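You operate a simulated robot arm through the tools that you are given. There is no shell and no other tool. Be economical: measure what you need, move in short steps, check, and stop when the job is done.

Carry out the task below with a simulated two-armed robot. There is one attempt and no reset: what you move stays moved.

JOB
Take the tea towel from the chair end of the table and lay it out flat on the worktop over the washing machine.

It is judged by the outcome, as a careful person would: the job done as asked, and still so three seconds after it is handed in. It fails if anything else is knocked over, pushed out of place, dropped, spilled or broken. Flat cloth is picked up by pressing the open fingertips on it (5 to 10 N) and closing them slowly along it; thin cloth reads only 2 to 8 mm in the jaws.

ROBOT AND FRAMES
Two 7-joint arms with two-finger parallel grippers on one trunk, on a base that drives. Base frame: it is fixed to the floor where the robot stands at the start and does not move with it; the origin is under the middle of the robot, x ahead of it, y to its left, z up; the surface under the hand at the start is at about z = 0.75. Units: m, rad, N and s.
The left shoulder is at the start at [0.02, 0.113, 1.022], the right one opposite. With the tool pointing down near the work surface each hand reaches from about 0.24 to 0.62 m from the robot's upright axis, wherever it stands, measured 20 degrees to its own side. Places, roughly: worktop over the washing machine [2.5, 0.4, 0.9]. Payload 1.57 kg a hand.
The TCP of each hand is the grasp point between the finger pads, 0.03 m short of the fingertips. In the tool frame z runs along the fingers and y along their closing line. The gripper opens to 0.08 m. The fingers are 0.017 m wide and 0.012 m thick; the gripper's body (0.04 by 0.082 m) begins 0.08 m behind the TCP.
Orientation is that of the tool frame in the base frame, as a unit quaternion [x, y, z, w]. With the fingers straight down and closing along the base's y, the tool's x points along the base's -x, its y along +y and its z along -z.

CONTROLS
- The arms move only by the tool jog_arm. It takes "left_increments", "right_increments" or both (then of equal length, played together; a hand with none holds still); each is a list that holds one entry, the list of rows, each a list of 7 numbers: the finger opening in m, from 0 to 0.08, then the shift along the base's x, y, z in m, then the turn, a rotation vector about the base's x, y, z in rad. In form: [[[fingers, tx, ty, tz, wx, wy, wz], ...]]. A call has 1 to 12 rows; each row shifts and turns the commanded pose from where the row before left it. A row lasts 0.2 s, in which the tool goes at most 0.05 m and 0.15 rad; a call with a longer step from one row to the next is refused whole, and so is a gripper value outside its range. Where a pose cannot be reached the arm comes as near as it can. A force on the tool above 40 N (or 10 N above the force at the start of the call, whichever is more), or a blocked arm, ends the call early, and 0.2 s more pass. Each finger travels about 0.045 m/s and halts on what it meets, pressing with about 42 N; the grip force reading is that of the motor and also rises with nothing between the fingers. The clock runs only during rows and for 0.2 s after the last one: add rows that do not move to give the fingers time. It gives the time, the measured TCP pose, the force on the tool (base axes), the opening and the grip force at its end, in the units of the frame above (readings bear some noise), with the torque about the TCP (base axes, N m) and any sound that the robot's microphone picked up, and new pictures: "pictures" is both (left out), scene, wrist or none (wrist: the cameras of the hands that moved).
- Cameras (640 x 400 px; columns grow to the right, rows downward): "scene" is now at [0.0773, 0.0221, 1.1562]; the picture's right is [0.16, -0.99, 0.00], its down [-0.50, -0.08, -0.86] and it looks along [0.85, 0.13, -0.51] (base axes); focal length 255 px, centre (320, 200). "left" rides on the left gripper at [0.072, 0.007, -0.122] in its tool frame; the picture's right is [-0.09, 1.00, 0.00], its down [-0.84, -0.08, -0.54] and it looks along [-0.54, -0.05, 0.84] (tool axes); focal length 238 px, centre (320, 200). "right" rides on the right gripper at [0.072, -0.007, -0.122] in its tool frame; the picture's right is [0.09, 1.00, 0.00], its down [-0.84, 0.08, -0.54] and it looks along [-0.54, 0.05, 0.84] (tool axes); focal length 238 px, centre (320, 200). There is no depth. A picture from a camera that has moved, and an enlarged one, comes with that camera's place and axes in the base frame and with its lens. The place of the scene camera against the robot may be out by one fixed shift of up to 0.025 m in any direction.
- lift_body(by): slides the trunk up (or, below 0, down) by that many m; the arms and the scene camera ride with it, the base frame stays. It gives what a move gives, with no picture.
- drive_base(legs): drives the robot by 1 to 6 legs, each [ahead, left, turn to the left] in m, m and rad, along the robot's own axes; the way and the turn of a leg run together, so that a leg with both is an arc; at most 1.5 m and 3.142 rad a leg. The arms and the cameras ride along, it lands a little off, and it stops where it bumps. It gives what a move gives, and a new picture of the scene camera.
- head_to(pan, tilt): turns the head with the scene camera to pan (to the left, within 1.396 rad either way) and tilt (down, from -0.506 to 1.204), counted from straight ahead of the robot. It gives what a move gives, and a new picture of the scene camera.
- zoom(camera, box): a new picture of the part [left, top, right, bottom] of that camera's present view, enlarged. It takes no simulated time.
- sign_off(): hands the job in; it is judged then, once.

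Work in short steps. Places have to be worked out from the pictures, the camera data and where the tool is seen: move nearer, look again, correct. Check each grasp and each placing, and mend what went wrong. You have 120 turns and 260 pictures in all, those below and enlarged ones among them. Open the grippers and draw the arms clear of the work before you hand the job in, unless the task says otherwise; then end with one line.

The tools are called after ">>>" by a JSON object that holds its "name" and its "arguments". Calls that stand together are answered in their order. jog_arm: Moves the arms, as the interface text tells. Its arguments: {"type":"object","properties":{"left_increments":{"type":"array"},"right_increments":{"type":"array"},"pictures":{"type":"string","enum":["both","scene","wrist","none"]}},"required":[]} The other tools are called the same way: lift_body (by) slides the trunk up or down; drive_base (legs) drives the base; head_to (pan, tilt) turns the head that bears the scene camera; zoom (camera, box) takes an enlarged picture of a part of a camera's view; sign_off () hands the job in.

At the start:

```text
clock: 0.0
left_eef_pos: [0.4084, 0.1863, 0.9508]
left_tool_rot: [0.0, 1.0, 0.0, 0.001]
left_ft_force: [-0.2, -0.8, -0.1]
left_moment: [-0.01, 0.0, -0.01]
left_gripper_width: 0.0799
left_grip_force: 0.2
right_eef_pos: [0.4074, -0.1706, 0.9124]
right_tool_rot: [0.0, 1.0, 0.0, 0.001]
right_ft_force: [0.0, 0.9, 0.4]
right_moment: [-0.03, 0.0, 0.01]
right_gripper_width: 0.08
right_grip_force: 0.0
trunk travel left (down, up): [-0.075, 0.495]
robot x, y, heading: [-0.0016, -0.0024, 0.001]
head pan, tilt: [0.157, 0.531]
```

scene: 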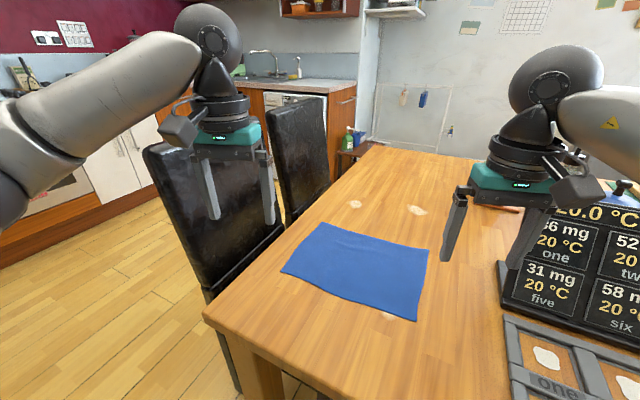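
right: 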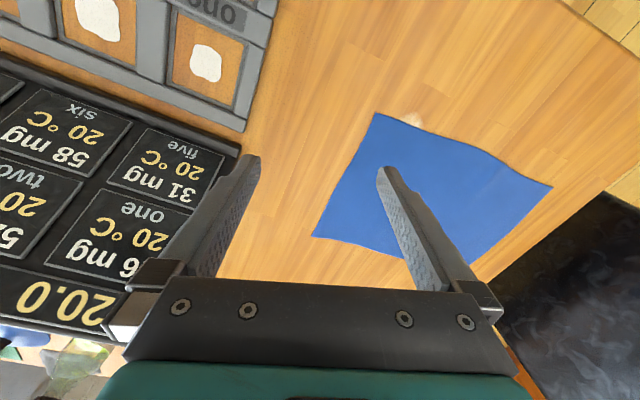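
left: 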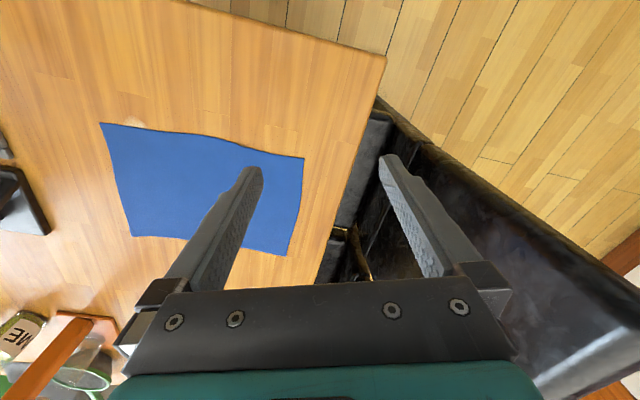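

The towel's near edge runs from about (0.394,-0.108) to (0.468,0.157), agreed by both wrist cameras. I'll bring both hands over those two corners, turned to close along the edge.

>>> {"name": "jog_arm", "arguments": {"left_increments": [[[0.04, 0.0124, -0.0134, -0.026, 0, 0, -0.0544], [0.04, 0.0124, -0.0134, -0.026, 0, 0, -0.0544], [0.04, 0.0124, -0.0134, -0.026, 0, 0, -0.0544], [0.04, 0.0124, -0.0134, -0.026, 0, 0, -0.0544], [0.04, 0.0124, -0.0134, -0.026, 0, 0, -0.0544], [0.04, 0, 0, 0, 0, 0, 0]]], "right_increments": [[[0.04, 0.0016, 0.0188, -0.0185, 0, 0, -0.0544], [0.04, 0.0016, 0.0188, -0.0185, 0, 0, -0.0544], [0.04, 0.0016, 0.0188, -0.0185, 0, 0, -0.0544], [0.04, 0.0016, 0.0188, -0.0185, 0, 0, -0.0544], [0.04, 0.0016, 0.0188, -0.0185, 0, 0, -0.0544], [0.04, 0, 0, 0, 0, 0, 0]]]}}

```text
clock: 1.4
left_eef_pos: [0.4691, 0.1184, 0.8208]
left_tool_rot: [0.135, 0.991, 0.0, -0.001]
left_ft_force: [-0.4, -0.5, 0.2]
left_moment: [-0.01, -0.03, -0.01]
left_gripper_width: 0.0398
left_grip_force: 0.0
right_eef_pos: [0.4159, -0.0753, 0.8213]
right_tool_rot: [0.137, 0.991, -0.001, 0.0]
right_ft_force: [-0.6, -0.2, -0.2]
right_moment: [0.01, 0.0, 0.03]
right_gripper_width: 0.0402
right_grip_force: 0.0
trunk travel left (down, up): [-0.075, 0.495]
robot x, y, heading: [-0.0009, 0.0007, 0.002]
head pan, tilt: [0.157, 0.531]
camera scene: at [0.0774, 0.0221, 1.1562], right [0.16, -0.99, 0.0], down [-0.5, -0.08, -0.86], along [0.85, 0.13, -0.51], focal length 255 px, centre (320, 200)
camera right: at [0.3461, -0.0637, 0.9429], right [0.18, 0.98, 0.0], down [0.83, -0.15, 0.54], along [0.53, -0.1, -0.84], focal length 238 px, centre (320, 200)
camera left: at [0.4025, 0.1438, 0.9416], right [0.36, 0.93, 0.0], down [0.79, -0.3, 0.54], along [0.51, -0.19, -0.84], focal length 238 px, centre (320, 200)
```

scene: 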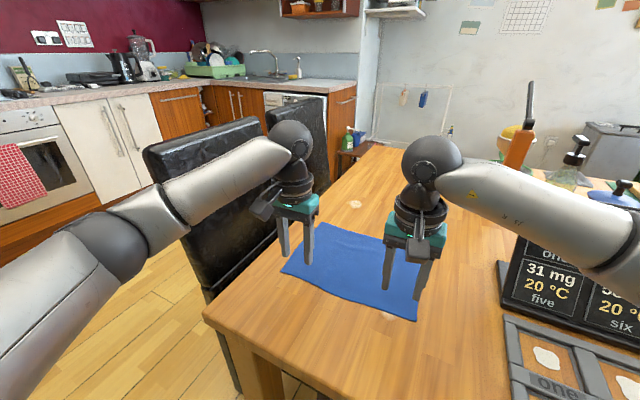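
right: 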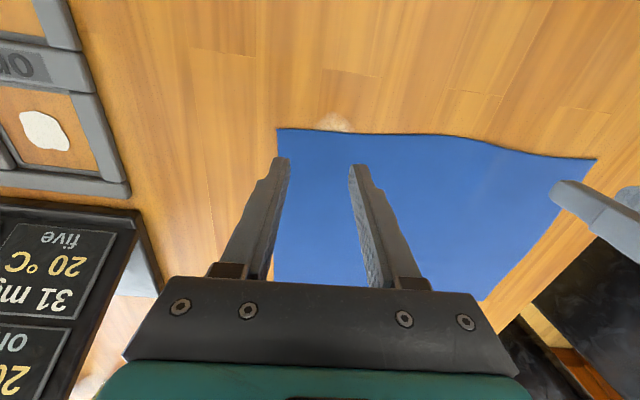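
left: 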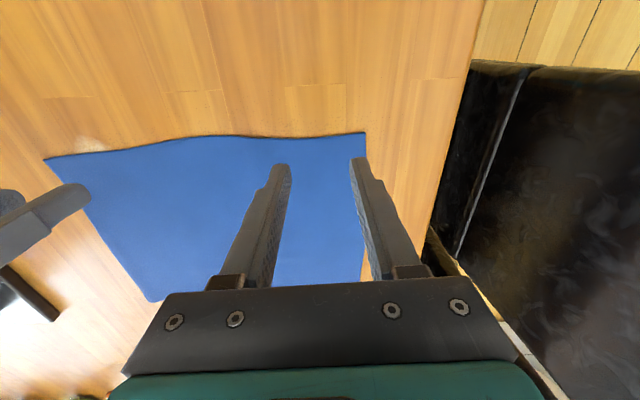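

The estimates hold: both grippers sit just inside the near-edge corners. Descending to near contact.

>>> {"name": "jog_arm", "arguments": {"left_increments": [[[0.04, 0, 0, -0.013, 0, 0, 0], [0.04, 0, 0, -0.013, 0, 0, 0], [0.04, 0, 0, -0.01, 0, 0, 0], [0.04, 0, 0, -0.003, 0, 0, 0]]], "right_increments": [[[0.04, 0, 0, -0.013, 0, 0, 0], [0.04, 0, 0, -0.013, 0, 0, 0], [0.04, 0, 0, -0.01, 0, 0, 0], [0.04, 0, 0, -0.003, 0, 0, 0]]], "pictures": "none"}}

```text
clock: 2.4
left_eef_pos: [0.4697, 0.1194, 0.7825]
left_tool_rot: [0.135, 0.991, -0.001, 0.0]
left_ft_force: [-0.2, 0.5, -1.1]
left_moment: [-0.02, 0.01, 0.0]
left_gripper_width: 0.04
left_grip_force: 0.1
right_eef_pos: [0.416, -0.0766, 0.7821]
right_tool_rot: [0.136, 0.991, 0.0, 0.0]
right_ft_force: [-0.4, -0.1, 0.4]
right_moment: [0.0, 0.0, 0.0]
right_gripper_width: 0.0401
right_grip_force: 0.0
trunk travel left (down, up): [-0.075, 0.495]
robot x, y, heading: [0.0005, -0.0033, -0.004]
head pan, tilt: [0.157, 0.531]
```

No contact yet; a few millimetres further.

>>> {"name": "jog_arm", "arguments": {"left_increments": [[[0.04, 0, 0, -0.002, 0, 0, 0], [0.04, 0, 0, -0.001, 0, 0, 0]]], "right_increments": [[[0.04, 0, 0, -0.002, 0, 0, 0], [0.04, 0, 0, -0.001, 0, 0, 0]]], "pictures": "none"}}

```text
clock: 3.0
left_eef_pos: [0.4694, 0.1189, 0.782]
left_tool_rot: [0.135, 0.991, 0.0, 0.002]
left_ft_force: [0.4, 1.9, 11.5]
left_moment: [0.13, -0.02, 0.01]
left_gripper_width: 0.04
left_grip_force: 0.0
right_eef_pos: [0.4161, -0.0766, 0.7809]
right_tool_rot: [0.137, 0.991, 0.001, 0.002]
right_ft_force: [0.7, -1.6, 12.3]
right_moment: [-0.23, 0.06, 0.03]
right_gripper_width: 0.0401
right_grip_force: 0.1
trunk travel left (down, up): [-0.075, 0.495]
robot x, y, heading: [-0.0027, -0.0033, 0.001]
head pan, tilt: [0.157, 0.531]
```

Contact at about 12 N each; I ease off slightly and close slowly.

>>> {"name": "jog_arm", "arguments": {"left_increments": [[[0.04, 0, 0, 0.0006, 0, 0, 0], [0.035, 0, 0, 0, 0, 0, 0], [0.03, 0, 0, 0, 0, 0, 0], [0.025, 0, 0, 0, 0, 0, 0], [0.02, 0, 0, 0, 0, 0, 0], [0.015, 0, 0, 0, 0, 0, 0], [0.01, 0, 0, 0, 0, 0, 0], [0.005, 0, 0, 0, 0, 0, 0], [0, 0, 0, 0, 0, 0, 0], [0, 0, 0, 0, 0, 0, 0], [0, 0, 0, 0, 0, 0, 0]]], "right_increments": [[[0.04, 0, 0, 0.0006, 0, 0, 0], [0.035, 0, 0, 0, 0, 0, 0], [0.03, 0, 0, 0, 0, 0, 0], [0.025, 0, 0, 0, 0, 0, 0], [0.02, 0, 0, 0, 0, 0, 0], [0.015, 0, 0, 0, 0, 0, 0], [0.01, 0, 0, 0, 0, 0, 0], [0.005, 0, 0, 0, 0, 0, 0], [0, 0, 0, 0, 0, 0, 0], [0, 0, 0, 0, 0, 0, 0], [0, 0, 0, 0, 0, 0, 0]]]}}

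```text
clock: 5.4
left_eef_pos: [0.4677, 0.118, 0.7815]
left_tool_rot: [0.135, 0.991, -0.001, 0.001]
left_ft_force: [-0.7, -6.6, 18.4]
left_moment: [-0.12, 0.05, 0.03]
left_gripper_width: 0.0021
left_grip_force: 23.6
right_eef_pos: [0.4142, -0.0763, 0.7814]
right_tool_rot: [0.136, 0.991, 0.001, 0.001]
right_ft_force: [0.2, 1.1, 21.3]
right_moment: [0.0, 0.07, 0.01]
right_gripper_width: 0.002
right_grip_force: 23.7
trunk travel left (down, up): [-0.075, 0.495]
robot x, y, heading: [0.0004, -0.0012, 0.004]
head pan, tilt: [0.157, 0.531]
camera scene: at [0.0749, 0.0214, 1.1566], right [0.16, -0.99, 0.0], down [-0.5, -0.08, -0.86], along [0.85, 0.13, -0.5], focal length 255 px, centre (320, 200)
camera right: at [0.3441, -0.0644, 0.9028], right [0.18, 0.98, 0.0], down [0.82, -0.15, 0.55], along [0.54, -0.1, -0.84], focal length 238 px, centre (320, 200)
camera left: at [0.4006, 0.1431, 0.9022], right [0.36, 0.93, 0.0], down [0.78, -0.3, 0.54], along [0.51, -0.2, -0.84], focal length 238 px, centre (320, 200)
```

scene: 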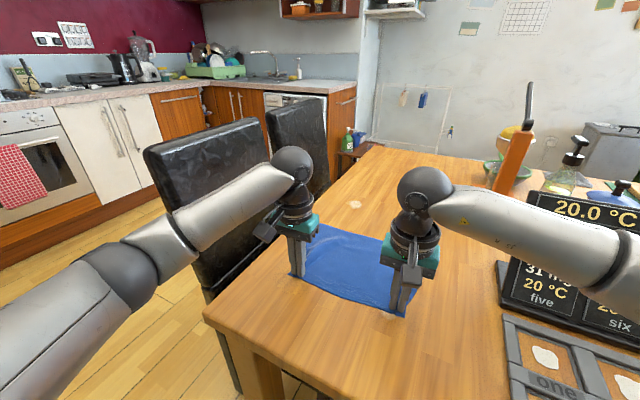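
right: 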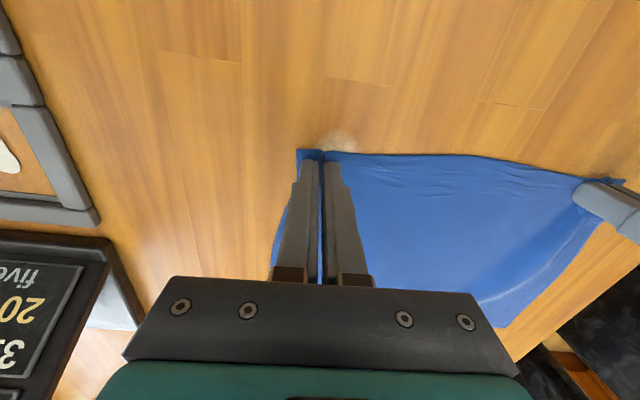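
left: 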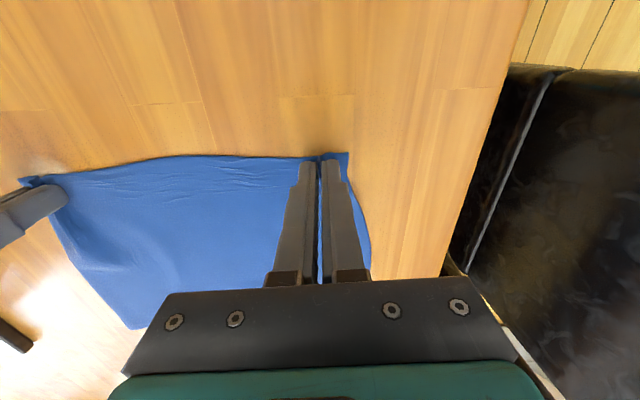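

Both jaws read 2 mm with grip force – cloth is held. Lift slowly.

>>> {"name": "jog_arm", "arguments": {"left_increments": [[[0, 0, 0, 0.01, 0, 0, 0], [0, 0, 0, 0.015, 0, 0, 0], [0, 0, 0, 0.02, 0, 0, 0], [0, 0, 0, 0.02, 0, 0, 0], [0, 0, 0, 0.02, 0, 0, 0], [0, 0, 0, 0.02, 0, 0, 0], [0, 0, 0, 0.02, 0, 0, 0]]], "right_increments": [[[0, 0, 0, 0.01, 0, 0, 0], [0, 0, 0, 0.015, 0, 0, 0], [0, 0, 0, 0.02, 0, 0, 0], [0, 0, 0, 0.02, 0, 0, 0], [0, 0, 0, 0.02, 0, 0, 0], [0, 0, 0, 0.02, 0, 0, 0], [0, 0, 0, 0.02, 0, 0, 0]]]}}

>>> {"name": "lift_body", "arguments": {"by": 0.3}}

>>> {"name": "head_to", "arguments": {"pan": 0.4, "tilt": 0.6}}

```text
clock: 7.0
left_eef_pos: [0.469, 0.1193, 0.9065]
left_tool_rot: [0.136, 0.991, 0.0, 0.001]
left_ft_force: [-1.2, -5.8, -0.8]
left_moment: [-0.18, 0.04, 0.02]
left_gripper_width: 0.0024
left_grip_force: 23.7
right_eef_pos: [0.4156, -0.076, 0.9056]
right_tool_rot: [0.135, 0.991, 0.001, 0.001]
right_ft_force: [1.3, 5.0, 0.4]
right_moment: [0.16, -0.01, -0.01]
right_gripper_width: 0.0023
right_grip_force: 23.5
trunk travel left (down, up): [-0.075, 0.495]
robot x, y, heading: [0.0012, -0.001, -0.0]
head pan, tilt: [0.157, 0.531]
camera scene: at [0.0772, 0.0221, 1.1562], right [0.16, -0.99, 0.0], down [-0.5, -0.08, -0.86], along [0.85, 0.13, -0.51], focal length 255 px, centre (320, 200)
camera right: at [0.3457, -0.0639, 1.0272], right [0.18, 0.98, 0.0], down [0.83, -0.15, 0.54], along [0.53, -0.1, -0.84], focal length 238 px, centre (320, 200)
camera left: at [0.4026, 0.1444, 1.026], right [0.36, 0.93, 0.0], down [0.79, -0.3, 0.54], along [0.51, -0.19, -0.84], focal length 238 px, centre (320, 200)
```

scene: 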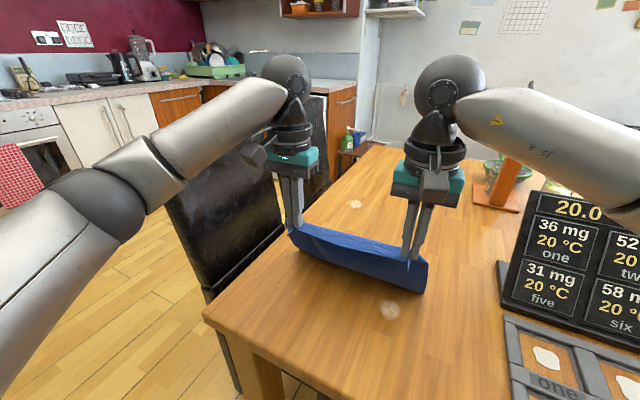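
right: 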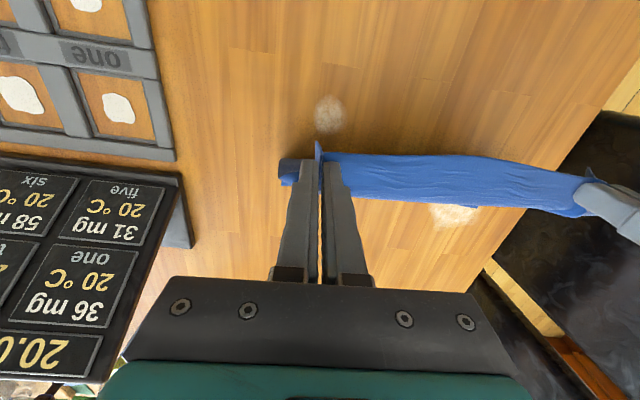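
left: 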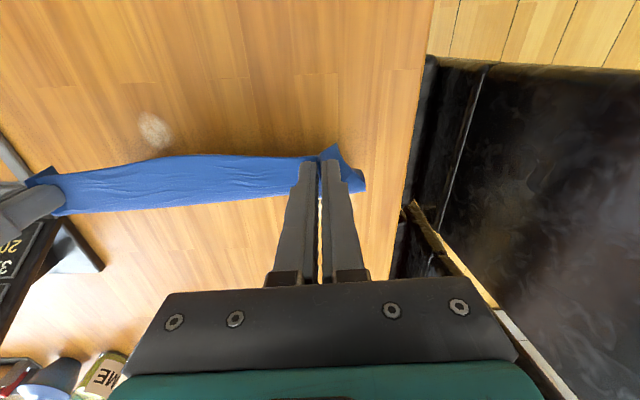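

```text
clock: 10.0
left_eef_pos: [0.4702, 0.1194, 1.2048]
left_tool_rot: [0.136, 0.991, -0.001, 0.0]
left_ft_force: [-0.5, -5.8, -0.1]
left_moment: [-0.15, 0.02, 0.01]
left_gripper_width: 0.0019
left_grip_force: 23.4
right_eef_pos: [0.4159, -0.0774, 1.2059]
right_tool_rot: [0.136, 0.991, 0.0, 0.002]
right_ft_force: [1.0, 5.0, -0.7]
right_moment: [0.19, -0.02, -0.01]
right_gripper_width: 0.0022
right_grip_force: 24.2
trunk travel left (down, up): [-0.375, 0.195]
robot x, y, heading: [0.0005, -0.0029, 0.001]
head pan, tilt: [0.157, 0.531]
```

```text
clock: 10.8
left_eef_pos: [0.4684, 0.1205, 1.2047]
left_tool_rot: [0.136, 0.991, -0.001, 0.001]
left_ft_force: [-0.9, -6.4, 0.2]
left_moment: [-0.18, 0.06, 0.05]
left_gripper_width: 0.0022
left_grip_force: 23.5
right_eef_pos: [0.4145, -0.0762, 1.2051]
right_tool_rot: [0.134, 0.991, 0.001, 0.0]
right_ft_force: [1.5, 5.3, -0.4]
right_moment: [0.11, -0.02, -0.01]
right_gripper_width: 0.002
right_grip_force: 23.6
trunk travel left (down, up): [-0.375, 0.195]
robot x, y, heading: [0.0012, -0.0003, 0.001]
head pan, tilt: [0.4, 0.6]
camera scene: at [0.0696, 0.0423, 1.45], right [0.39, -0.92, 0.0], down [-0.52, -0.22, -0.83], along [0.76, 0.32, -0.56], focal length 255 px, centre (320, 200)
```

scene: 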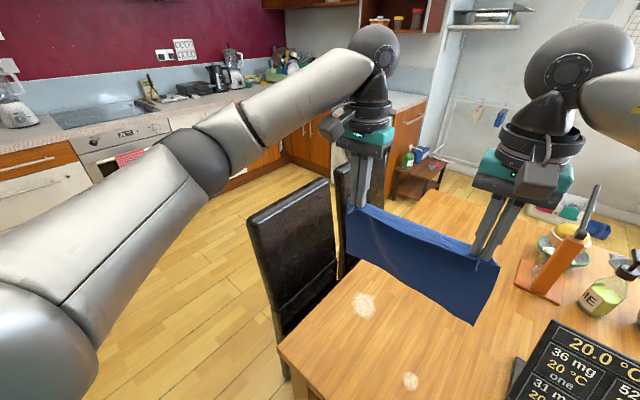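

The towel hangs nicely with about 0.2 m drop. The chair tops are at about z=0.94, y up to 0.53, so I raise the trunk more for clearance, back off a little and drive left into the open floor.

>>> {"name": "lift_body", "arguments": {"by": 0.12}}

>>> {"name": "drive_base", "arguments": {"legs": [[-0.1, 0, 0], [0, 1.05, 0]]}}

>>> {"name": "head_to", "arguments": {"pan": -0.2, "tilt": 0.5}}

```text
clock: 12.3
left_eef_pos: [0.4702, 0.1182, 1.3255]
left_tool_rot: [0.136, 0.991, -0.001, 0.0]
left_ft_force: [-1.5, -4.8, -0.5]
left_moment: [-0.11, 0.09, 0.06]
left_gripper_width: 0.0021
left_grip_force: 24.5
right_eef_pos: [0.4163, -0.0761, 1.3257]
right_tool_rot: [0.135, 0.991, 0.0, 0.001]
right_ft_force: [0.6, 6.3, -0.2]
right_moment: [0.17, -0.07, 0.0]
right_gripper_width: 0.0022
right_grip_force: 24.2
trunk travel left (down, up): [-0.495, 0.075]
robot x, y, heading: [0.001, -0.0001, 0.0]
head pan, tilt: [0.4, 0.6]
```

```text
clock: 17.9
left_eef_pos: [0.4292, 1.0988, 1.3246]
left_tool_rot: [0.136, 0.991, -0.003, -0.001]
left_ft_force: [-0.8, -0.8, 1.0]
left_moment: [-0.11, 0.02, 0.05]
left_gripper_width: 0.0021
left_grip_force: 23.8
right_eef_pos: [0.3752, 0.9052, 1.3261]
right_tool_rot: [0.135, 0.991, 0.001, 0.001]
right_ft_force: [1.2, 3.6, -1.3]
right_moment: [0.03, -0.03, 0.0]
right_gripper_width: 0.0019
right_grip_force: 23.7
trunk travel left (down, up): [-0.495, 0.075]
robot x, y, heading: [-0.0402, 0.9748, 0.007]
head pan, tilt: [0.4, 0.6]
stopped in leg 2: the robot was blocked; the commanded pose is now the measured one
camera scene: at [0.0289, 1.0226, 1.5698], right [0.39, -0.92, 0.0], down [-0.52, -0.22, -0.82], along [0.76, 0.32, -0.57], focal length 255 px, centre (320, 200)
```

scene: 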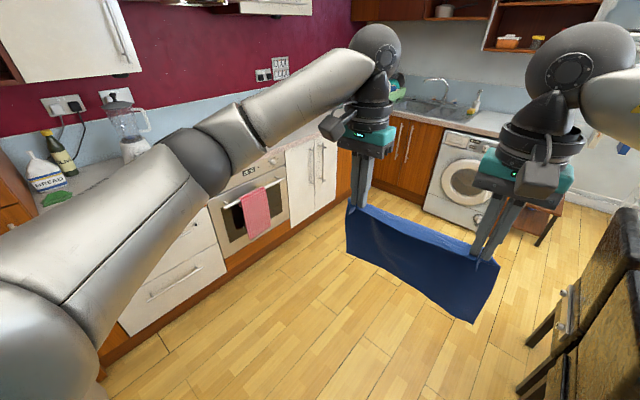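

```text
clock: 18.9
left_eef_pos: [0.4269, 1.0971, 1.3246]
left_tool_rot: [0.136, 0.991, -0.001, 0.001]
left_ft_force: [-0.2, -2.7, -0.1]
left_moment: [-0.11, 0.0, -0.04]
left_gripper_width: 0.0023
left_grip_force: 23.3
right_eef_pos: [0.3748, 0.9016, 1.3254]
right_tool_rot: [0.135, 0.991, 0.0, 0.001]
right_ft_force: [1.0, 3.4, -0.3]
right_moment: [0.09, -0.01, -0.03]
right_gripper_width: 0.0021
right_grip_force: 23.6
trunk travel left (down, up): [-0.495, 0.075]
robot x, y, heading: [-0.0391, 0.979, 0.002]
head pan, tilt: [-0.201, 0.499]
camera scene: at [0.0359, 0.9671, 1.5791], right [-0.2, -0.98, 0.0], down [-0.47, 0.09, -0.88], along [0.86, -0.17, -0.48], focal length 255 px, centre (320, 200)
```

scene: 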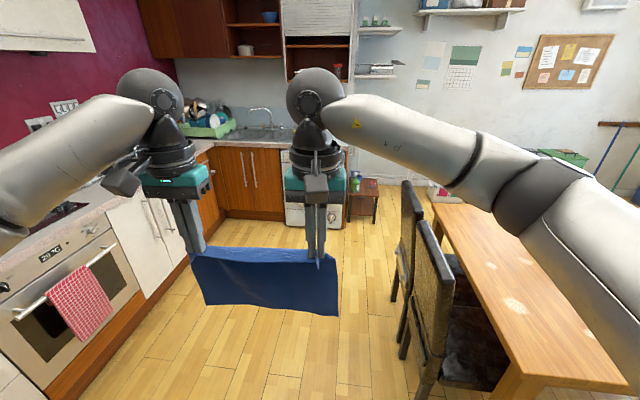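

The drive stopped against something. Before moving on I look to the left to see what it was.

>>> {"name": "head_to", "arguments": {"pan": 1.35, "tilt": 0.6}}

>>> {"name": "head_to", "arguments": {"pan": -1.35, "tilt": 0.9}}

```text
clock: 20.5
left_eef_pos: [0.4278, 1.0953, 1.3241]
left_tool_rot: [0.136, 0.991, -0.001, 0.0]
left_ft_force: [-0.5, -3.2, -0.1]
left_moment: [-0.04, 0.02, 0.0]
left_gripper_width: 0.0019
left_grip_force: 23.6
right_eef_pos: [0.3755, 0.9025, 1.3258]
right_tool_rot: [0.134, 0.991, 0.0, 0.002]
right_ft_force: [1.5, 2.3, -0.3]
right_moment: [0.12, -0.01, -0.01]
right_gripper_width: 0.0018
right_grip_force: 23.5
trunk travel left (down, up): [-0.495, 0.075]
robot x, y, heading: [-0.0405, 0.9754, 0.001]
head pan, tilt: [1.349, 0.6]
camera scene: at [-0.0341, 1.0711, 1.57], right [0.98, -0.22, 0.0], down [-0.12, -0.55, -0.83], along [0.18, 0.81, -0.56], focal length 255 px, centre (320, 200)
```

scene: 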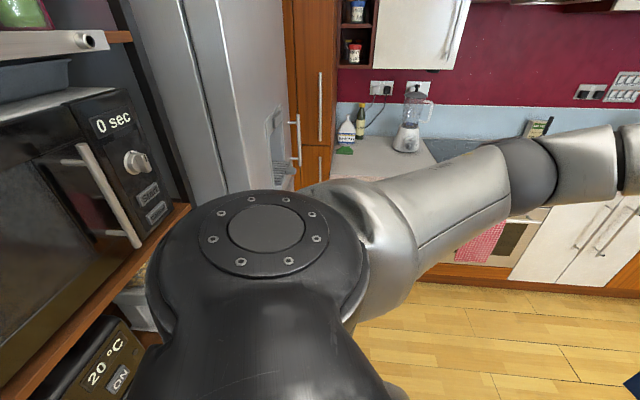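

```text
clock: 22.9
left_eef_pos: [0.4281, 1.0956, 1.3247]
left_tool_rot: [0.136, 0.991, -0.001, 0.0]
left_ft_force: [-1.1, -4.6, -0.2]
left_moment: [-0.14, 0.04, -0.01]
left_gripper_width: 0.0021
left_grip_force: 23.3
right_eef_pos: [0.3746, 0.9026, 1.3256]
right_tool_rot: [0.135, 0.991, 0.002, 0.0]
right_ft_force: [0.9, 3.3, 0.5]
right_moment: [0.1, -0.04, 0.01]
right_gripper_width: 0.0023
right_grip_force: 24.1
trunk travel left (down, up): [-0.495, 0.075]
robot x, y, heading: [-0.042, 0.9747, 0.003]
head pan, tilt: [-1.349, 0.901]
camera scene: at [-0.0367, 0.9112, 1.5452], right [-0.97, -0.22, 0.0], down [-0.17, 0.76, -0.62], along [0.14, -0.61, -0.78], focal length 255 px, centre (320, 200)
```

scene: 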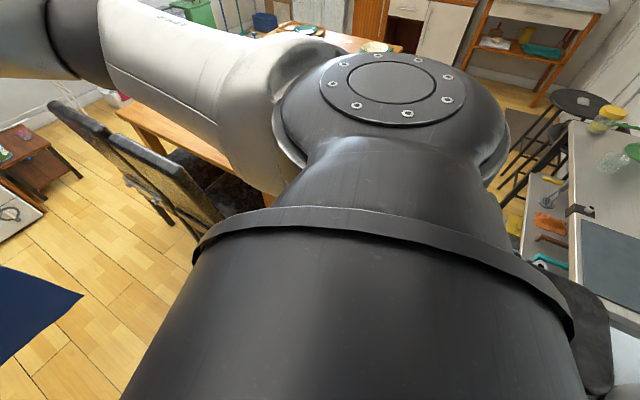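

The base just brushed the shelf rack at the left rear; nothing fell. Path ahead is clear between chairs and counter, so I drive ahead about 1.1 m, and look toward the washing machine.

>>> {"name": "drive_base", "arguments": {"legs": [[0.3, -0.03, 0], [0.8, 0.0, 0]]}}

>>> {"name": "head_to", "arguments": {"pan": -0.45, "tilt": 0.7}}

```text
clock: 28.9
left_eef_pos: [1.5348, 1.0661, 1.3256]
left_tool_rot: [0.137, 0.991, -0.001, 0.0]
left_ft_force: [-1.3, -3.3, 0.0]
left_moment: [-0.08, -0.01, 0.06]
left_gripper_width: 0.0021
left_grip_force: 24.0
right_eef_pos: [1.4817, 0.8729, 1.3257]
right_tool_rot: [0.136, 0.991, 0.001, 0.001]
right_ft_force: [1.0, 2.9, -1.1]
right_moment: [0.1, -0.02, -0.03]
right_gripper_width: 0.0021
right_grip_force: 23.9
trunk travel left (down, up): [-0.495, 0.075]
robot x, y, heading: [1.065, 0.9526, -0.005]
head pan, tilt: [-1.349, 0.901]
camera scene: at [1.0704, 0.8839, 1.5452], right [-0.98, -0.22, 0.0], down [-0.17, 0.76, -0.62], along [0.14, -0.61, -0.78], focal length 255 px, centre (320, 200)
```

scene: 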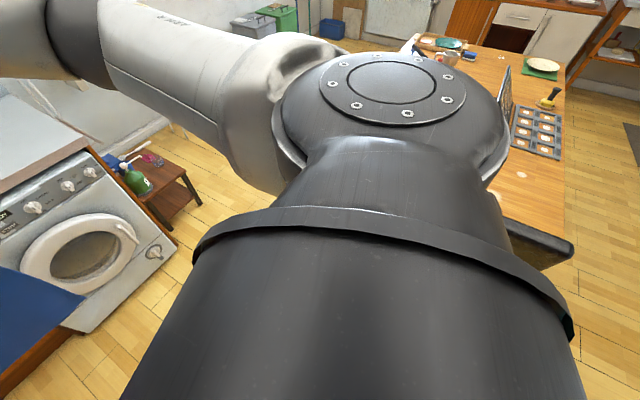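

```text
clock: 30.1
left_eef_pos: [1.5362, 1.0674, 1.3244]
left_tool_rot: [0.137, 0.991, -0.001, 0.0]
left_ft_force: [-0.3, -3.4, -0.3]
left_moment: [-0.08, 0.03, 0.03]
left_gripper_width: 0.002
left_grip_force: 23.7
right_eef_pos: [1.4805, 0.8736, 1.3255]
right_tool_rot: [0.136, 0.991, 0.001, 0.001]
right_ft_force: [1.3, 3.2, -1.0]
right_moment: [0.13, -0.02, 0.0]
right_gripper_width: 0.0019
right_grip_force: 23.1
trunk travel left (down, up): [-0.495, 0.075]
robot x, y, heading: [1.0627, 0.9513, -0.005]
head pan, tilt: [-0.45, 0.7]
camera scene: at [1.1299, 0.9205, 1.5614], right [-0.44, -0.9, 0.0], down [-0.58, 0.28, -0.76], along [0.69, -0.33, -0.64], focal length 255 px, centre (320, 200)
```

scene: 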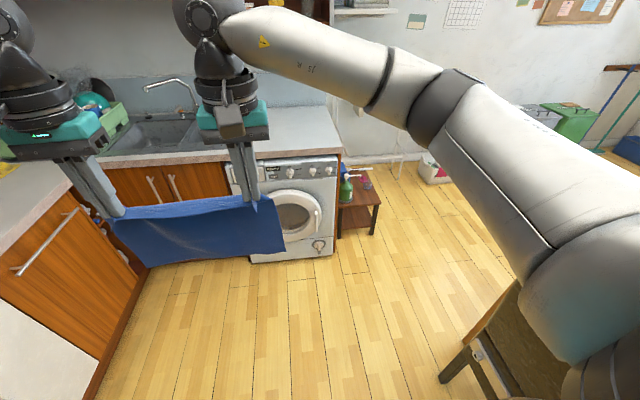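

The washing machine's worktop front edge runs from about (2.14,0.31) to (2.30,0.88), so I should face heading -0.27. I drive to a standoff in front of it.

>>> {"name": "drive_base", "arguments": {"legs": [[0.4, 0, 0], [0.2, -0.25, -0.265]]}}

>>> {"name": "head_to", "arguments": {"pan": 0.0, "tilt": 0.8}}

```text
clock: 34.3
left_eef_pos: [2.1163, 0.6704, 1.3255]
left_tool_rot: [0.264, 0.965, -0.001, 0.0]
left_ft_force: [-2.8, -2.9, -0.5]
left_moment: [-0.06, 0.07, 0.05]
left_gripper_width: 0.0022
left_grip_force: 23.6
right_eef_pos: [2.0158, 0.4967, 1.3256]
right_tool_rot: [0.264, 0.965, 0.001, 0.001]
right_ft_force: [1.1, 2.6, 0.1]
right_moment: [0.15, -0.08, 0.05]
right_gripper_width: 0.0019
right_grip_force: 23.8
trunk travel left (down, up): [-0.495, 0.075]
robot x, y, heading: [1.6279, 0.6735, -0.26]
head pan, tilt: [-0.45, 0.7]
camera scene: at [1.6846, 0.6261, 1.5613], right [-0.65, -0.76, 0.0], down [-0.49, 0.42, -0.76], along [0.58, -0.5, -0.64], focal length 255 px, centre (320, 200)
```

scene: 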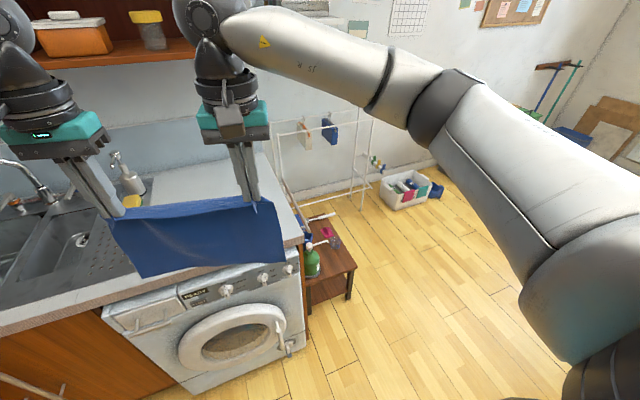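

```text
clock: 35.2
left_eef_pos: [2.1174, 0.6712, 1.3238]
left_tool_rot: [0.264, 0.965, -0.002, -0.001]
left_ft_force: [-0.6, -2.7, 0.0]
left_moment: [-0.06, 0.02, 0.03]
left_gripper_width: 0.002
left_grip_force: 24.0
right_eef_pos: [2.0137, 0.4951, 1.3252]
right_tool_rot: [0.263, 0.965, 0.001, 0.001]
right_ft_force: [0.9, 2.2, 0.0]
right_moment: [0.03, -0.05, -0.02]
right_gripper_width: 0.0019
right_grip_force: 23.7
trunk travel left (down, up): [-0.495, 0.075]
robot x, y, heading: [1.6324, 0.6821, -0.254]
head pan, tilt: [0.0, 0.799]
camera scene: at [1.6979, 0.6613, 1.5531], right [-0.26, -0.97, 0.0], down [-0.69, 0.18, -0.7], along [0.67, -0.18, -0.72], focal length 255 px, centre (320, 200)
```

scene: 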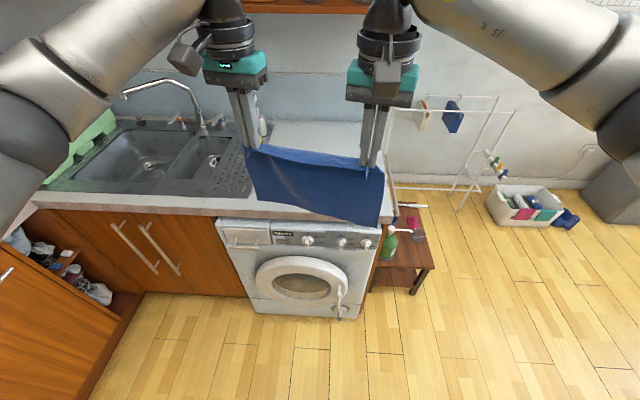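

The free worktop right of the sink is about 0.49 m wide, so the 0.275 m towel fits. I turn the towel square to the counter, then drive in closer.

>>> {"name": "jog_arm", "arguments": {"left_increments": [[[0, -0.0065, 0.0026, 0, 0, 0, 0.068], [0, -0.0065, 0.0026, 0, 0, 0, 0.068], [0, -0.0065, 0.0026, 0, 0, 0, 0.068], [0, -0.0065, 0.0026, 0, 0, 0, 0.068], [0, 0, 0, 0, 0, 0, 0]]], "right_increments": [[[0, 0.0065, -0.0026, 0, 0, 0, 0.068], [0, 0.0065, -0.0026, 0, 0, 0, 0.068], [0, 0.0065, -0.0026, 0, 0, 0, 0.068], [0, 0.0065, -0.0026, 0, 0, 0, 0.068], [0, 0, 0, 0, 0, 0, 0]]], "pictures": "none"}}

>>> {"name": "drive_base", "arguments": {"legs": [[0.22, 0, -0.01]]}}

```text
clock: 36.4
left_eef_pos: [2.0894, 0.6809, 1.3242]
left_tool_rot: [0.13, 0.992, 0.0, 0.0]
left_ft_force: [-0.9, -1.8, -0.4]
left_moment: [-0.03, 0.04, -0.01]
left_gripper_width: 0.0022
left_grip_force: 24.0
right_eef_pos: [2.0426, 0.4854, 1.3255]
right_tool_rot: [0.129, 0.992, 0.0, 0.0]
right_ft_force: [1.2, 2.7, -0.8]
right_moment: [0.08, 0.01, -0.03]
right_gripper_width: 0.0023
right_grip_force: 24.2
trunk travel left (down, up): [-0.495, 0.075]
robot x, y, heading: [1.6359, 0.6804, -0.262]
head pan, tilt: [0.0, 0.799]
```

```text
clock: 38.1
left_eef_pos: [2.3008, 0.6188, 1.3253]
left_tool_rot: [0.136, 0.991, -0.002, 0.0]
left_ft_force: [-0.6, -2.8, -0.6]
left_moment: [-0.03, 0.04, -0.01]
left_gripper_width: 0.0024
left_grip_force: 23.6
right_eef_pos: [2.2501, 0.4243, 1.3261]
right_tool_rot: [0.135, 0.991, 0.0, 0.001]
right_ft_force: [-0.5, 2.0, -1.6]
right_moment: [0.07, 0.0, -0.01]
right_gripper_width: 0.0021
right_grip_force: 23.9
trunk travel left (down, up): [-0.495, 0.075]
robot x, y, heading: [1.8404, 0.6236, -0.269]
head pan, tilt: [0.0, 0.799]
camera scene: at [1.9089, 0.6033, 1.5531], right [-0.27, -0.96, 0.0], down [-0.69, 0.19, -0.7], along [0.67, -0.19, -0.72], focal length 255 px, centre (320, 200)
```

scene: 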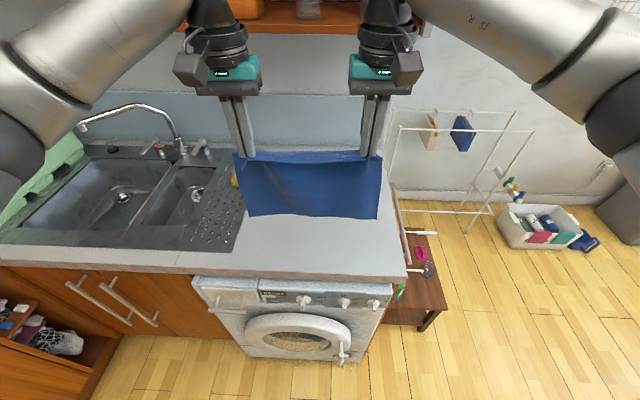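

Hands are square, cloth hanging just inside the worktop's front edge. I creep 0.05 m closer and lower the trunk so the hem is just above the surface.

>>> {"name": "drive_base", "arguments": {"legs": [[0.05, 0, 0]]}}

>>> {"name": "lift_body", "arguments": {"by": -0.16}}

>>> {"name": "head_to", "arguments": {"pan": 0.0, "tilt": 0.8}}

```text
clock: 39.0
left_eef_pos: [2.3495, 0.6048, 1.3248]
left_tool_rot: [0.137, 0.991, -0.001, -0.001]
left_ft_force: [0.2, -2.1, -0.4]
left_moment: [-0.09, 0.06, -0.02]
left_gripper_width: 0.0022
left_grip_force: 23.5
right_eef_pos: [2.2993, 0.4109, 1.3252]
right_tool_rot: [0.135, 0.991, 0.002, 0.0]
right_ft_force: [0.7, 2.0, -0.4]
right_moment: [0.09, 0.03, -0.07]
right_gripper_width: 0.002
right_grip_force: 23.9
trunk travel left (down, up): [-0.495, 0.075]
robot x, y, heading: [1.8891, 0.6091, -0.27]
head pan, tilt: [0.0, 0.799]
camera scene: at [1.9577, 0.5897, 1.553], right [-0.27, -0.96, 0.0], down [-0.69, 0.19, -0.7], along [0.67, -0.19, -0.72], focal length 255 px, centre (320, 200)
```

scene: 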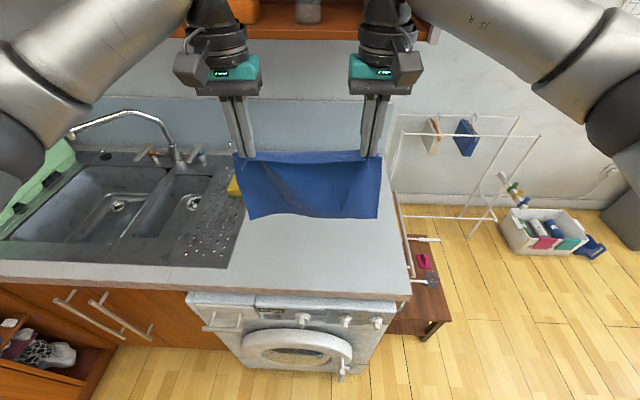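

```text
clock: 40.9
left_eef_pos: [2.3471, 0.605, 1.1653]
left_tool_rot: [0.136, 0.991, 0.0, 0.001]
left_ft_force: [-0.2, -1.7, 0.5]
left_moment: [-0.1, -0.01, -0.02]
left_gripper_width: 0.0021
left_grip_force: 23.9
right_eef_pos: [2.2963, 0.4113, 1.1653]
right_tool_rot: [0.135, 0.991, 0.002, 0.0]
right_ft_force: [0.2, 1.2, 0.4]
right_moment: [0.03, -0.01, -0.02]
right_gripper_width: 0.0019
right_grip_force: 23.6
trunk travel left (down, up): [-0.335, 0.235]
robot x, y, heading: [1.891, 0.6051, -0.27]
head pan, tilt: [0.0, 0.799]
```

```text
clock: 41.5
left_eef_pos: [2.3481, 0.6054, 1.1661]
left_tool_rot: [0.136, 0.991, -0.001, 0.001]
left_ft_force: [-0.9, -1.8, 0.3]
left_moment: [-0.07, 0.0, -0.01]
left_gripper_width: 0.0021
left_grip_force: 23.5
right_eef_pos: [2.2975, 0.4119, 1.1654]
right_tool_rot: [0.135, 0.991, 0.002, 0.001]
right_ft_force: [0.5, 1.9, 0.4]
right_moment: [0.03, -0.01, 0.01]
right_gripper_width: 0.002
right_grip_force: 23.0
trunk travel left (down, up): [-0.335, 0.235]
robot x, y, heading: [1.8901, 0.606, -0.271]
head pan, tilt: [0.0, 0.799]
camera scene: at [1.9558, 0.5903, 1.3931], right [-0.27, -0.96, 0.0], down [-0.69, 0.19, -0.7], along [0.67, -0.19, -0.72], focal length 255 px, centre (320, 200)
```

scene: 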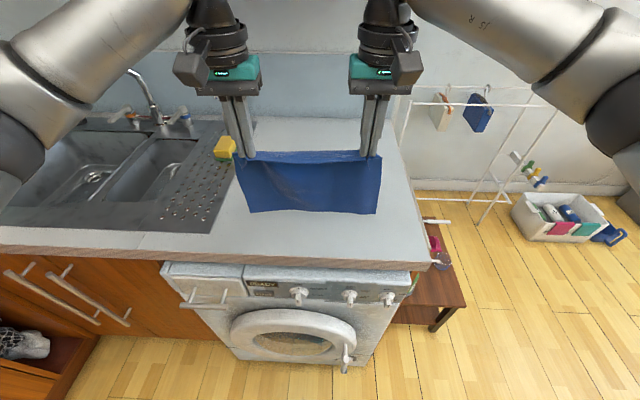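

Surface is clear under the cloth, and sponge and taps are well away. I move both hands about 0.18 m over the worktop.

>>> {"name": "jog_arm", "arguments": {"left_increments": [[[0, 0.0289, -0.008, 0, 0, 0, 0], [0, 0.0289, -0.008, 0, 0, 0, 0], [0, 0.0289, -0.008, 0, 0, 0, 0], [0, 0.0289, -0.008, 0, 0, 0, 0], [0, 0.0289, -0.008, 0, 0, 0, 0], [0, 0.0289, -0.008, 0, 0, 0, 0], [0, 0, 0, 0, 0, 0, 0]]], "right_increments": [[[0, 0.0289, -0.008, 0, 0, 0, 0], [0, 0.0289, -0.008, 0, 0, 0, 0], [0, 0.0289, -0.008, 0, 0, 0, 0], [0, 0.0289, -0.008, 0, 0, 0, 0], [0, 0.0289, -0.008, 0, 0, 0, 0], [0, 0.0289, -0.008, 0, 0, 0, 0], [0, 0, 0, 0, 0, 0, 0]]]}}

```text
clock: 43.1
left_eef_pos: [2.4749, 0.5698, 1.1657]
left_tool_rot: [0.137, 0.991, -0.002, 0.0]
left_ft_force: [0.0, -3.4, -0.4]
left_moment: [-0.13, 0.07, 0.0]
left_gripper_width: 0.0021
left_grip_force: 23.4
left hand out of reach, approached as far as the arm can: row 5, 6
right_eef_pos: [2.4155, 0.3773, 1.1638]
right_tool_rot: [0.135, 0.991, 0.002, 0.001]
right_ft_force: [0.6, 3.3, -0.1]
right_moment: [0.11, -0.02, -0.02]
right_gripper_width: 0.0022
right_grip_force: 23.6
right hand out of reach, approached as far as the arm can: row 5, 6
trunk travel left (down, up): [-0.335, 0.235]
robot x, y, heading: [1.8905, 0.6057, -0.271]
head pan, tilt: [0.0, 0.799]
camera scene: at [1.9562, 0.5905, 1.3931], right [-0.27, -0.96, 0.0], down [-0.69, 0.19, -0.7], along [0.67, -0.19, -0.72], focal length 255 px, centre (320, 200)
camera right: at [2.3451, 0.3894, 1.2854], right [0.18, 0.98, 0.0], down [0.83, -0.15, 0.54], along [0.54, -0.09, -0.84], focal length 238 px, centre (320, 200)
camera left: at [2.4072, 0.5958, 1.2854], right [0.36, 0.93, 0.0], down [0.78, -0.3, 0.54], along [0.51, -0.2, -0.84], focal length 238 px, centre (320, 200)
```

scene: 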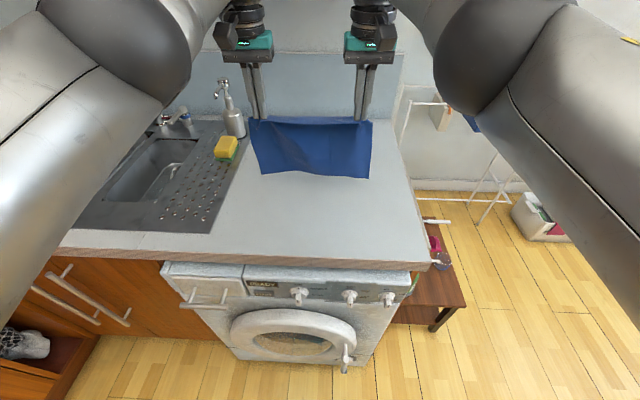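
right: 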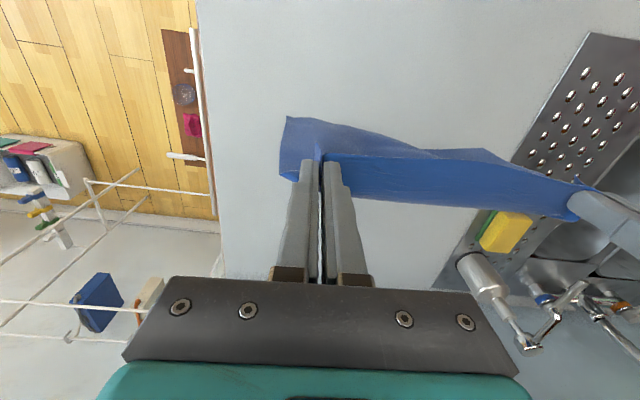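
left: 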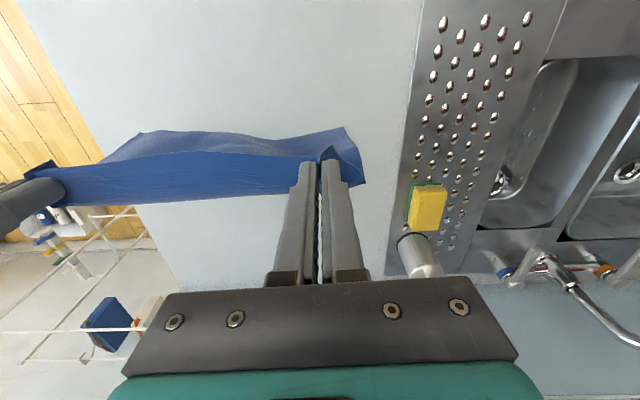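

The arms reached their limit about 0.20 m in, which leaves too little margin at the front. A higher trunk with lower hands reaches further: I nudge the base in 0.04 m and raise the trunk 0.11 m, then lower the arms the same while extending.

>>> {"name": "drive_base", "arguments": {"legs": [[0.04, 0, 0]]}}

>>> {"name": "lift_body", "arguments": {"by": 0.11}}

>>> {"name": "jog_arm", "arguments": {"left_increments": [[[0, 0, 0, -0.02, 0, 0, 0], [0, 0, 0, -0.02, 0, 0, 0], [0, 0, 0, -0.02, 0, 0, 0], [0, 0, 0, -0.02, 0, 0, 0], [0, 0.0145, -0.004, -0.01, 0, 0, 0], [0, 0.0145, -0.004, 0, 0, 0, 0], [0, 0, 0, 0, 0, 0, 0]]], "right_increments": [[[0, 0, 0, -0.02, 0, 0, 0], [0, 0, 0, -0.02, 0, 0, 0], [0, 0, 0, -0.02, 0, 0, 0], [0, 0, 0, -0.02, 0, 0, 0], [0, 0.0145, -0.004, -0.01, 0, 0, 0], [0, 0.0145, -0.004, 0, 0, 0, 0], [0, 0, 0, 0, 0, 0, 0]]], "pictures": "scene"}}

```text
clock: 43.9
left_eef_pos: [2.5138, 0.5584, 1.1648]
left_tool_rot: [0.136, 0.991, 0.0, 0.0]
left_ft_force: [-1.8, -4.4, -0.2]
left_moment: [-0.11, 0.07, -0.02]
left_gripper_width: 0.0024
left_grip_force: 23.6
right_eef_pos: [2.4551, 0.3654, 1.1639]
right_tool_rot: [0.135, 0.991, 0.002, 0.0]
right_ft_force: [1.5, 4.3, -0.4]
right_moment: [0.12, -0.02, -0.03]
right_gripper_width: 0.0022
right_grip_force: 24.2
trunk travel left (down, up): [-0.335, 0.235]
robot x, y, heading: [1.9274, 0.595, -0.274]
head pan, tilt: [0.0, 0.799]
camera scene: at [1.9962, 0.5791, 1.393], right [-0.27, -0.96, 0.0], down [-0.69, 0.19, -0.7], along [0.67, -0.19, -0.72], focal length 255 px, centre (320, 200)
```

scene: 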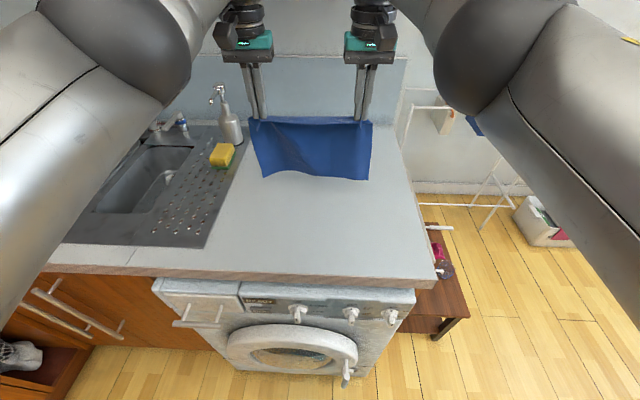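

```text
clock: 45.4
left_eef_pos: [2.5138, 0.5596, 1.2744]
left_tool_rot: [0.137, 0.991, -0.002, 0.0]
left_ft_force: [-1.0, -3.1, 0.2]
left_moment: [-0.14, 0.05, -0.02]
left_gripper_width: 0.0019
left_grip_force: 23.3
right_eef_pos: [2.4534, 0.3664, 1.2741]
right_tool_rot: [0.135, 0.991, 0.001, 0.001]
right_ft_force: [0.6, 2.5, 0.0]
right_moment: [0.12, -0.02, 0.02]
right_gripper_width: 0.002
right_grip_force: 23.5
trunk travel left (down, up): [-0.445, 0.125]
robot x, y, heading: [1.9287, 0.5946, -0.271]
head pan, tilt: [0.0, 0.799]
```

```text
clock: 47.0
left_eef_pos: [2.5211, 0.5581, 1.1841]
left_tool_rot: [0.137, 0.991, -0.001, 0.001]
left_ft_force: [-2.7, -7.5, 0.6]
left_moment: [-0.23, 0.07, 0.01]
left_gripper_width: 0.0021
left_grip_force: 23.5
left hand out of reach, approached as far as the arm can: row 3, 5, 6
right_eef_pos: [2.4615, 0.3636, 1.1882]
right_tool_rot: [0.134, 0.991, 0.002, 0.001]
right_ft_force: [2.0, 7.9, -0.6]
right_moment: [0.22, -0.08, -0.01]
right_gripper_width: 0.0021
right_grip_force: 23.8
right hand out of reach, approached as far as the arm can: row 5, 6
trunk travel left (down, up): [-0.445, 0.125]
robot x, y, heading: [1.9246, 0.5971, -0.271]
head pan, tilt: [0.0, 0.799]
camera scene: at [1.9947, 0.5799, 1.5031], right [-0.27, -0.96, 0.0], down [-0.69, 0.19, -0.7], along [0.67, -0.19, -0.72], focal length 255 px, centre (320, 200)
```

scene: 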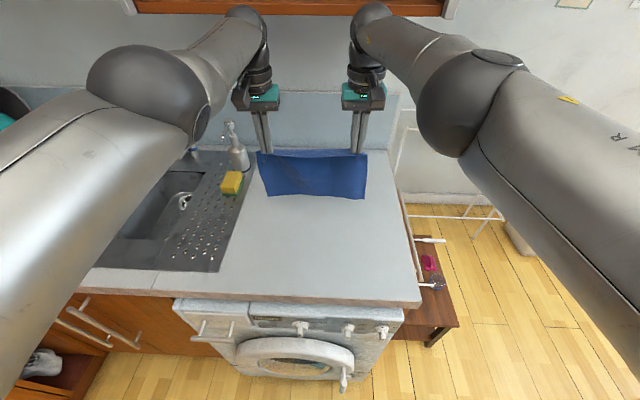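

Depth is now about 0.25 m. I creep in 0.03 m more, then lower the trunk until the hem nears the surface.

>>> {"name": "drive_base", "arguments": {"legs": [[0.03, 0, 0]]}}

>>> {"name": "lift_body", "arguments": {"by": -0.05}}

>>> {"name": "jog_arm", "arguments": {"left_increments": [[[0, 0, 0, 0, 0, 0, 0]]], "right_increments": [[[0, 0, 0, 0, 0, 0, 0]]]}}

```text
clock: 47.8
left_eef_pos: [2.55, 0.5499, 1.183]
left_tool_rot: [0.137, 0.991, -0.001, 0.0]
left_ft_force: [-1.7, -8.5, -0.7]
left_moment: [-0.28, 0.12, -0.01]
left_gripper_width: 0.0023
left_grip_force: 23.5
right_eef_pos: [2.4914, 0.3544, 1.1884]
right_tool_rot: [0.135, 0.991, 0.002, 0.002]
right_ft_force: [3.1, 8.5, -0.1]
right_moment: [0.28, -0.03, -0.02]
right_gripper_width: 0.0021
right_grip_force: 24.0
trunk travel left (down, up): [-0.445, 0.125]
robot x, y, heading: [1.9571, 0.5902, -0.273]
head pan, tilt: [0.0, 0.799]
camera scene: at [2.0249, 0.5711, 1.503], right [-0.27, -0.96, 0.0], down [-0.69, 0.19, -0.7], along [0.67, -0.19, -0.72], focal length 255 px, centre (320, 200)
```

scene: 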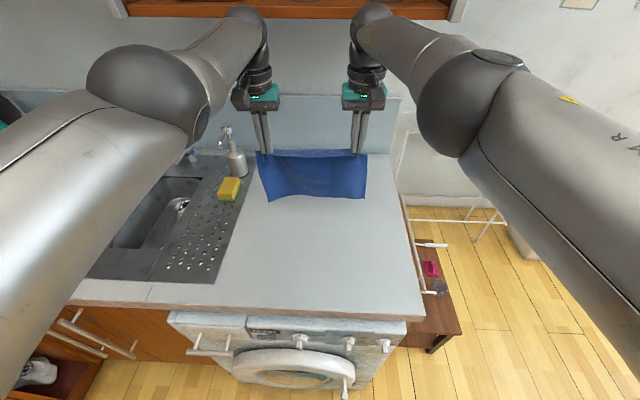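

```text
clock: 48.7
left_eef_pos: [2.5486, 0.5496, 1.1341]
left_tool_rot: [0.136, 0.991, -0.003, 0.0]
left_ft_force: [-2.1, -6.1, -0.5]
left_moment: [-0.23, 0.09, 0.02]
left_gripper_width: 0.0021
left_grip_force: 22.8
right_eef_pos: [2.4897, 0.355, 1.1383]
right_tool_rot: [0.134, 0.991, 0.002, 0.001]
right_ft_force: [1.3, 6.1, -0.4]
right_moment: [0.18, -0.07, 0.0]
right_gripper_width: 0.0022
right_grip_force: 24.0
trunk travel left (down, up): [-0.395, 0.175]
robot x, y, heading: [1.957, 0.5837, -0.27]
head pan, tilt: [0.0, 0.799]
```

```text
clock: 49.1
left_eef_pos: [2.5501, 0.5499, 1.1349]
left_tool_rot: [0.137, 0.991, -0.002, 0.0]
left_ft_force: [-3.3, -6.8, -0.2]
left_moment: [-0.22, 0.09, -0.02]
left_gripper_width: 0.0021
left_grip_force: 23.9
right_eef_pos: [2.4895, 0.3541, 1.1391]
right_tool_rot: [0.133, 0.991, 0.003, 0.001]
right_ft_force: [1.5, 6.3, -0.3]
right_moment: [0.23, -0.06, -0.01]
right_gripper_width: 0.002
right_grip_force: 23.6
trunk travel left (down, up): [-0.395, 0.175]
robot x, y, heading: [1.9609, 0.5858, -0.265]
head pan, tilt: [0.0, 0.799]
camera scene: at [2.0234, 0.5714, 1.4532], right [-0.27, -0.96, 0.0], down [-0.69, 0.19, -0.7], along [0.67, -0.19, -0.72], focal length 255 px, centre (320, 200)
camera right: at [2.4196, 0.3662, 1.2602], right [0.18, 0.98, 0.0], down [0.83, -0.15, 0.54], along [0.54, -0.09, -0.84], focal length 238 px, centre (320, 200)
camera left: at [2.4823, 0.5753, 1.2555], right [0.36, 0.93, 0.0], down [0.78, -0.3, 0.54], along [0.51, -0.2, -0.84], focal length 238 px, centre (320, 200)
```

scene: 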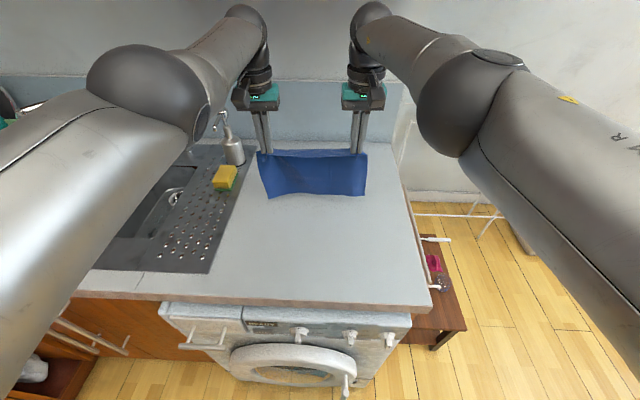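
right: 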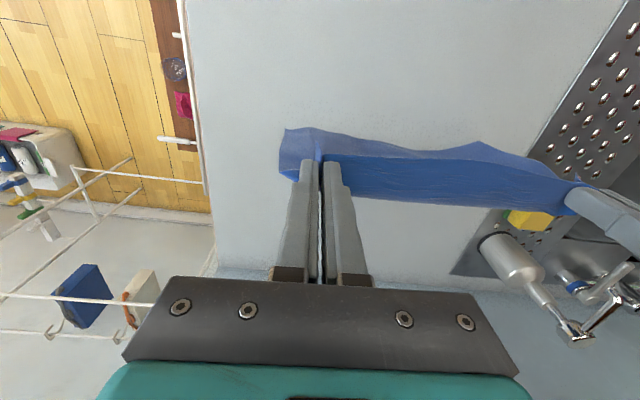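
left: 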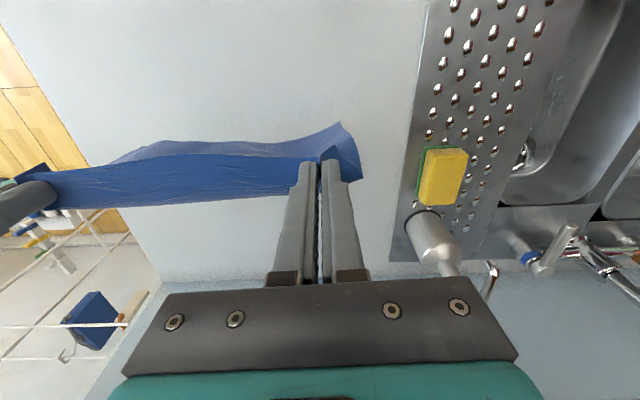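

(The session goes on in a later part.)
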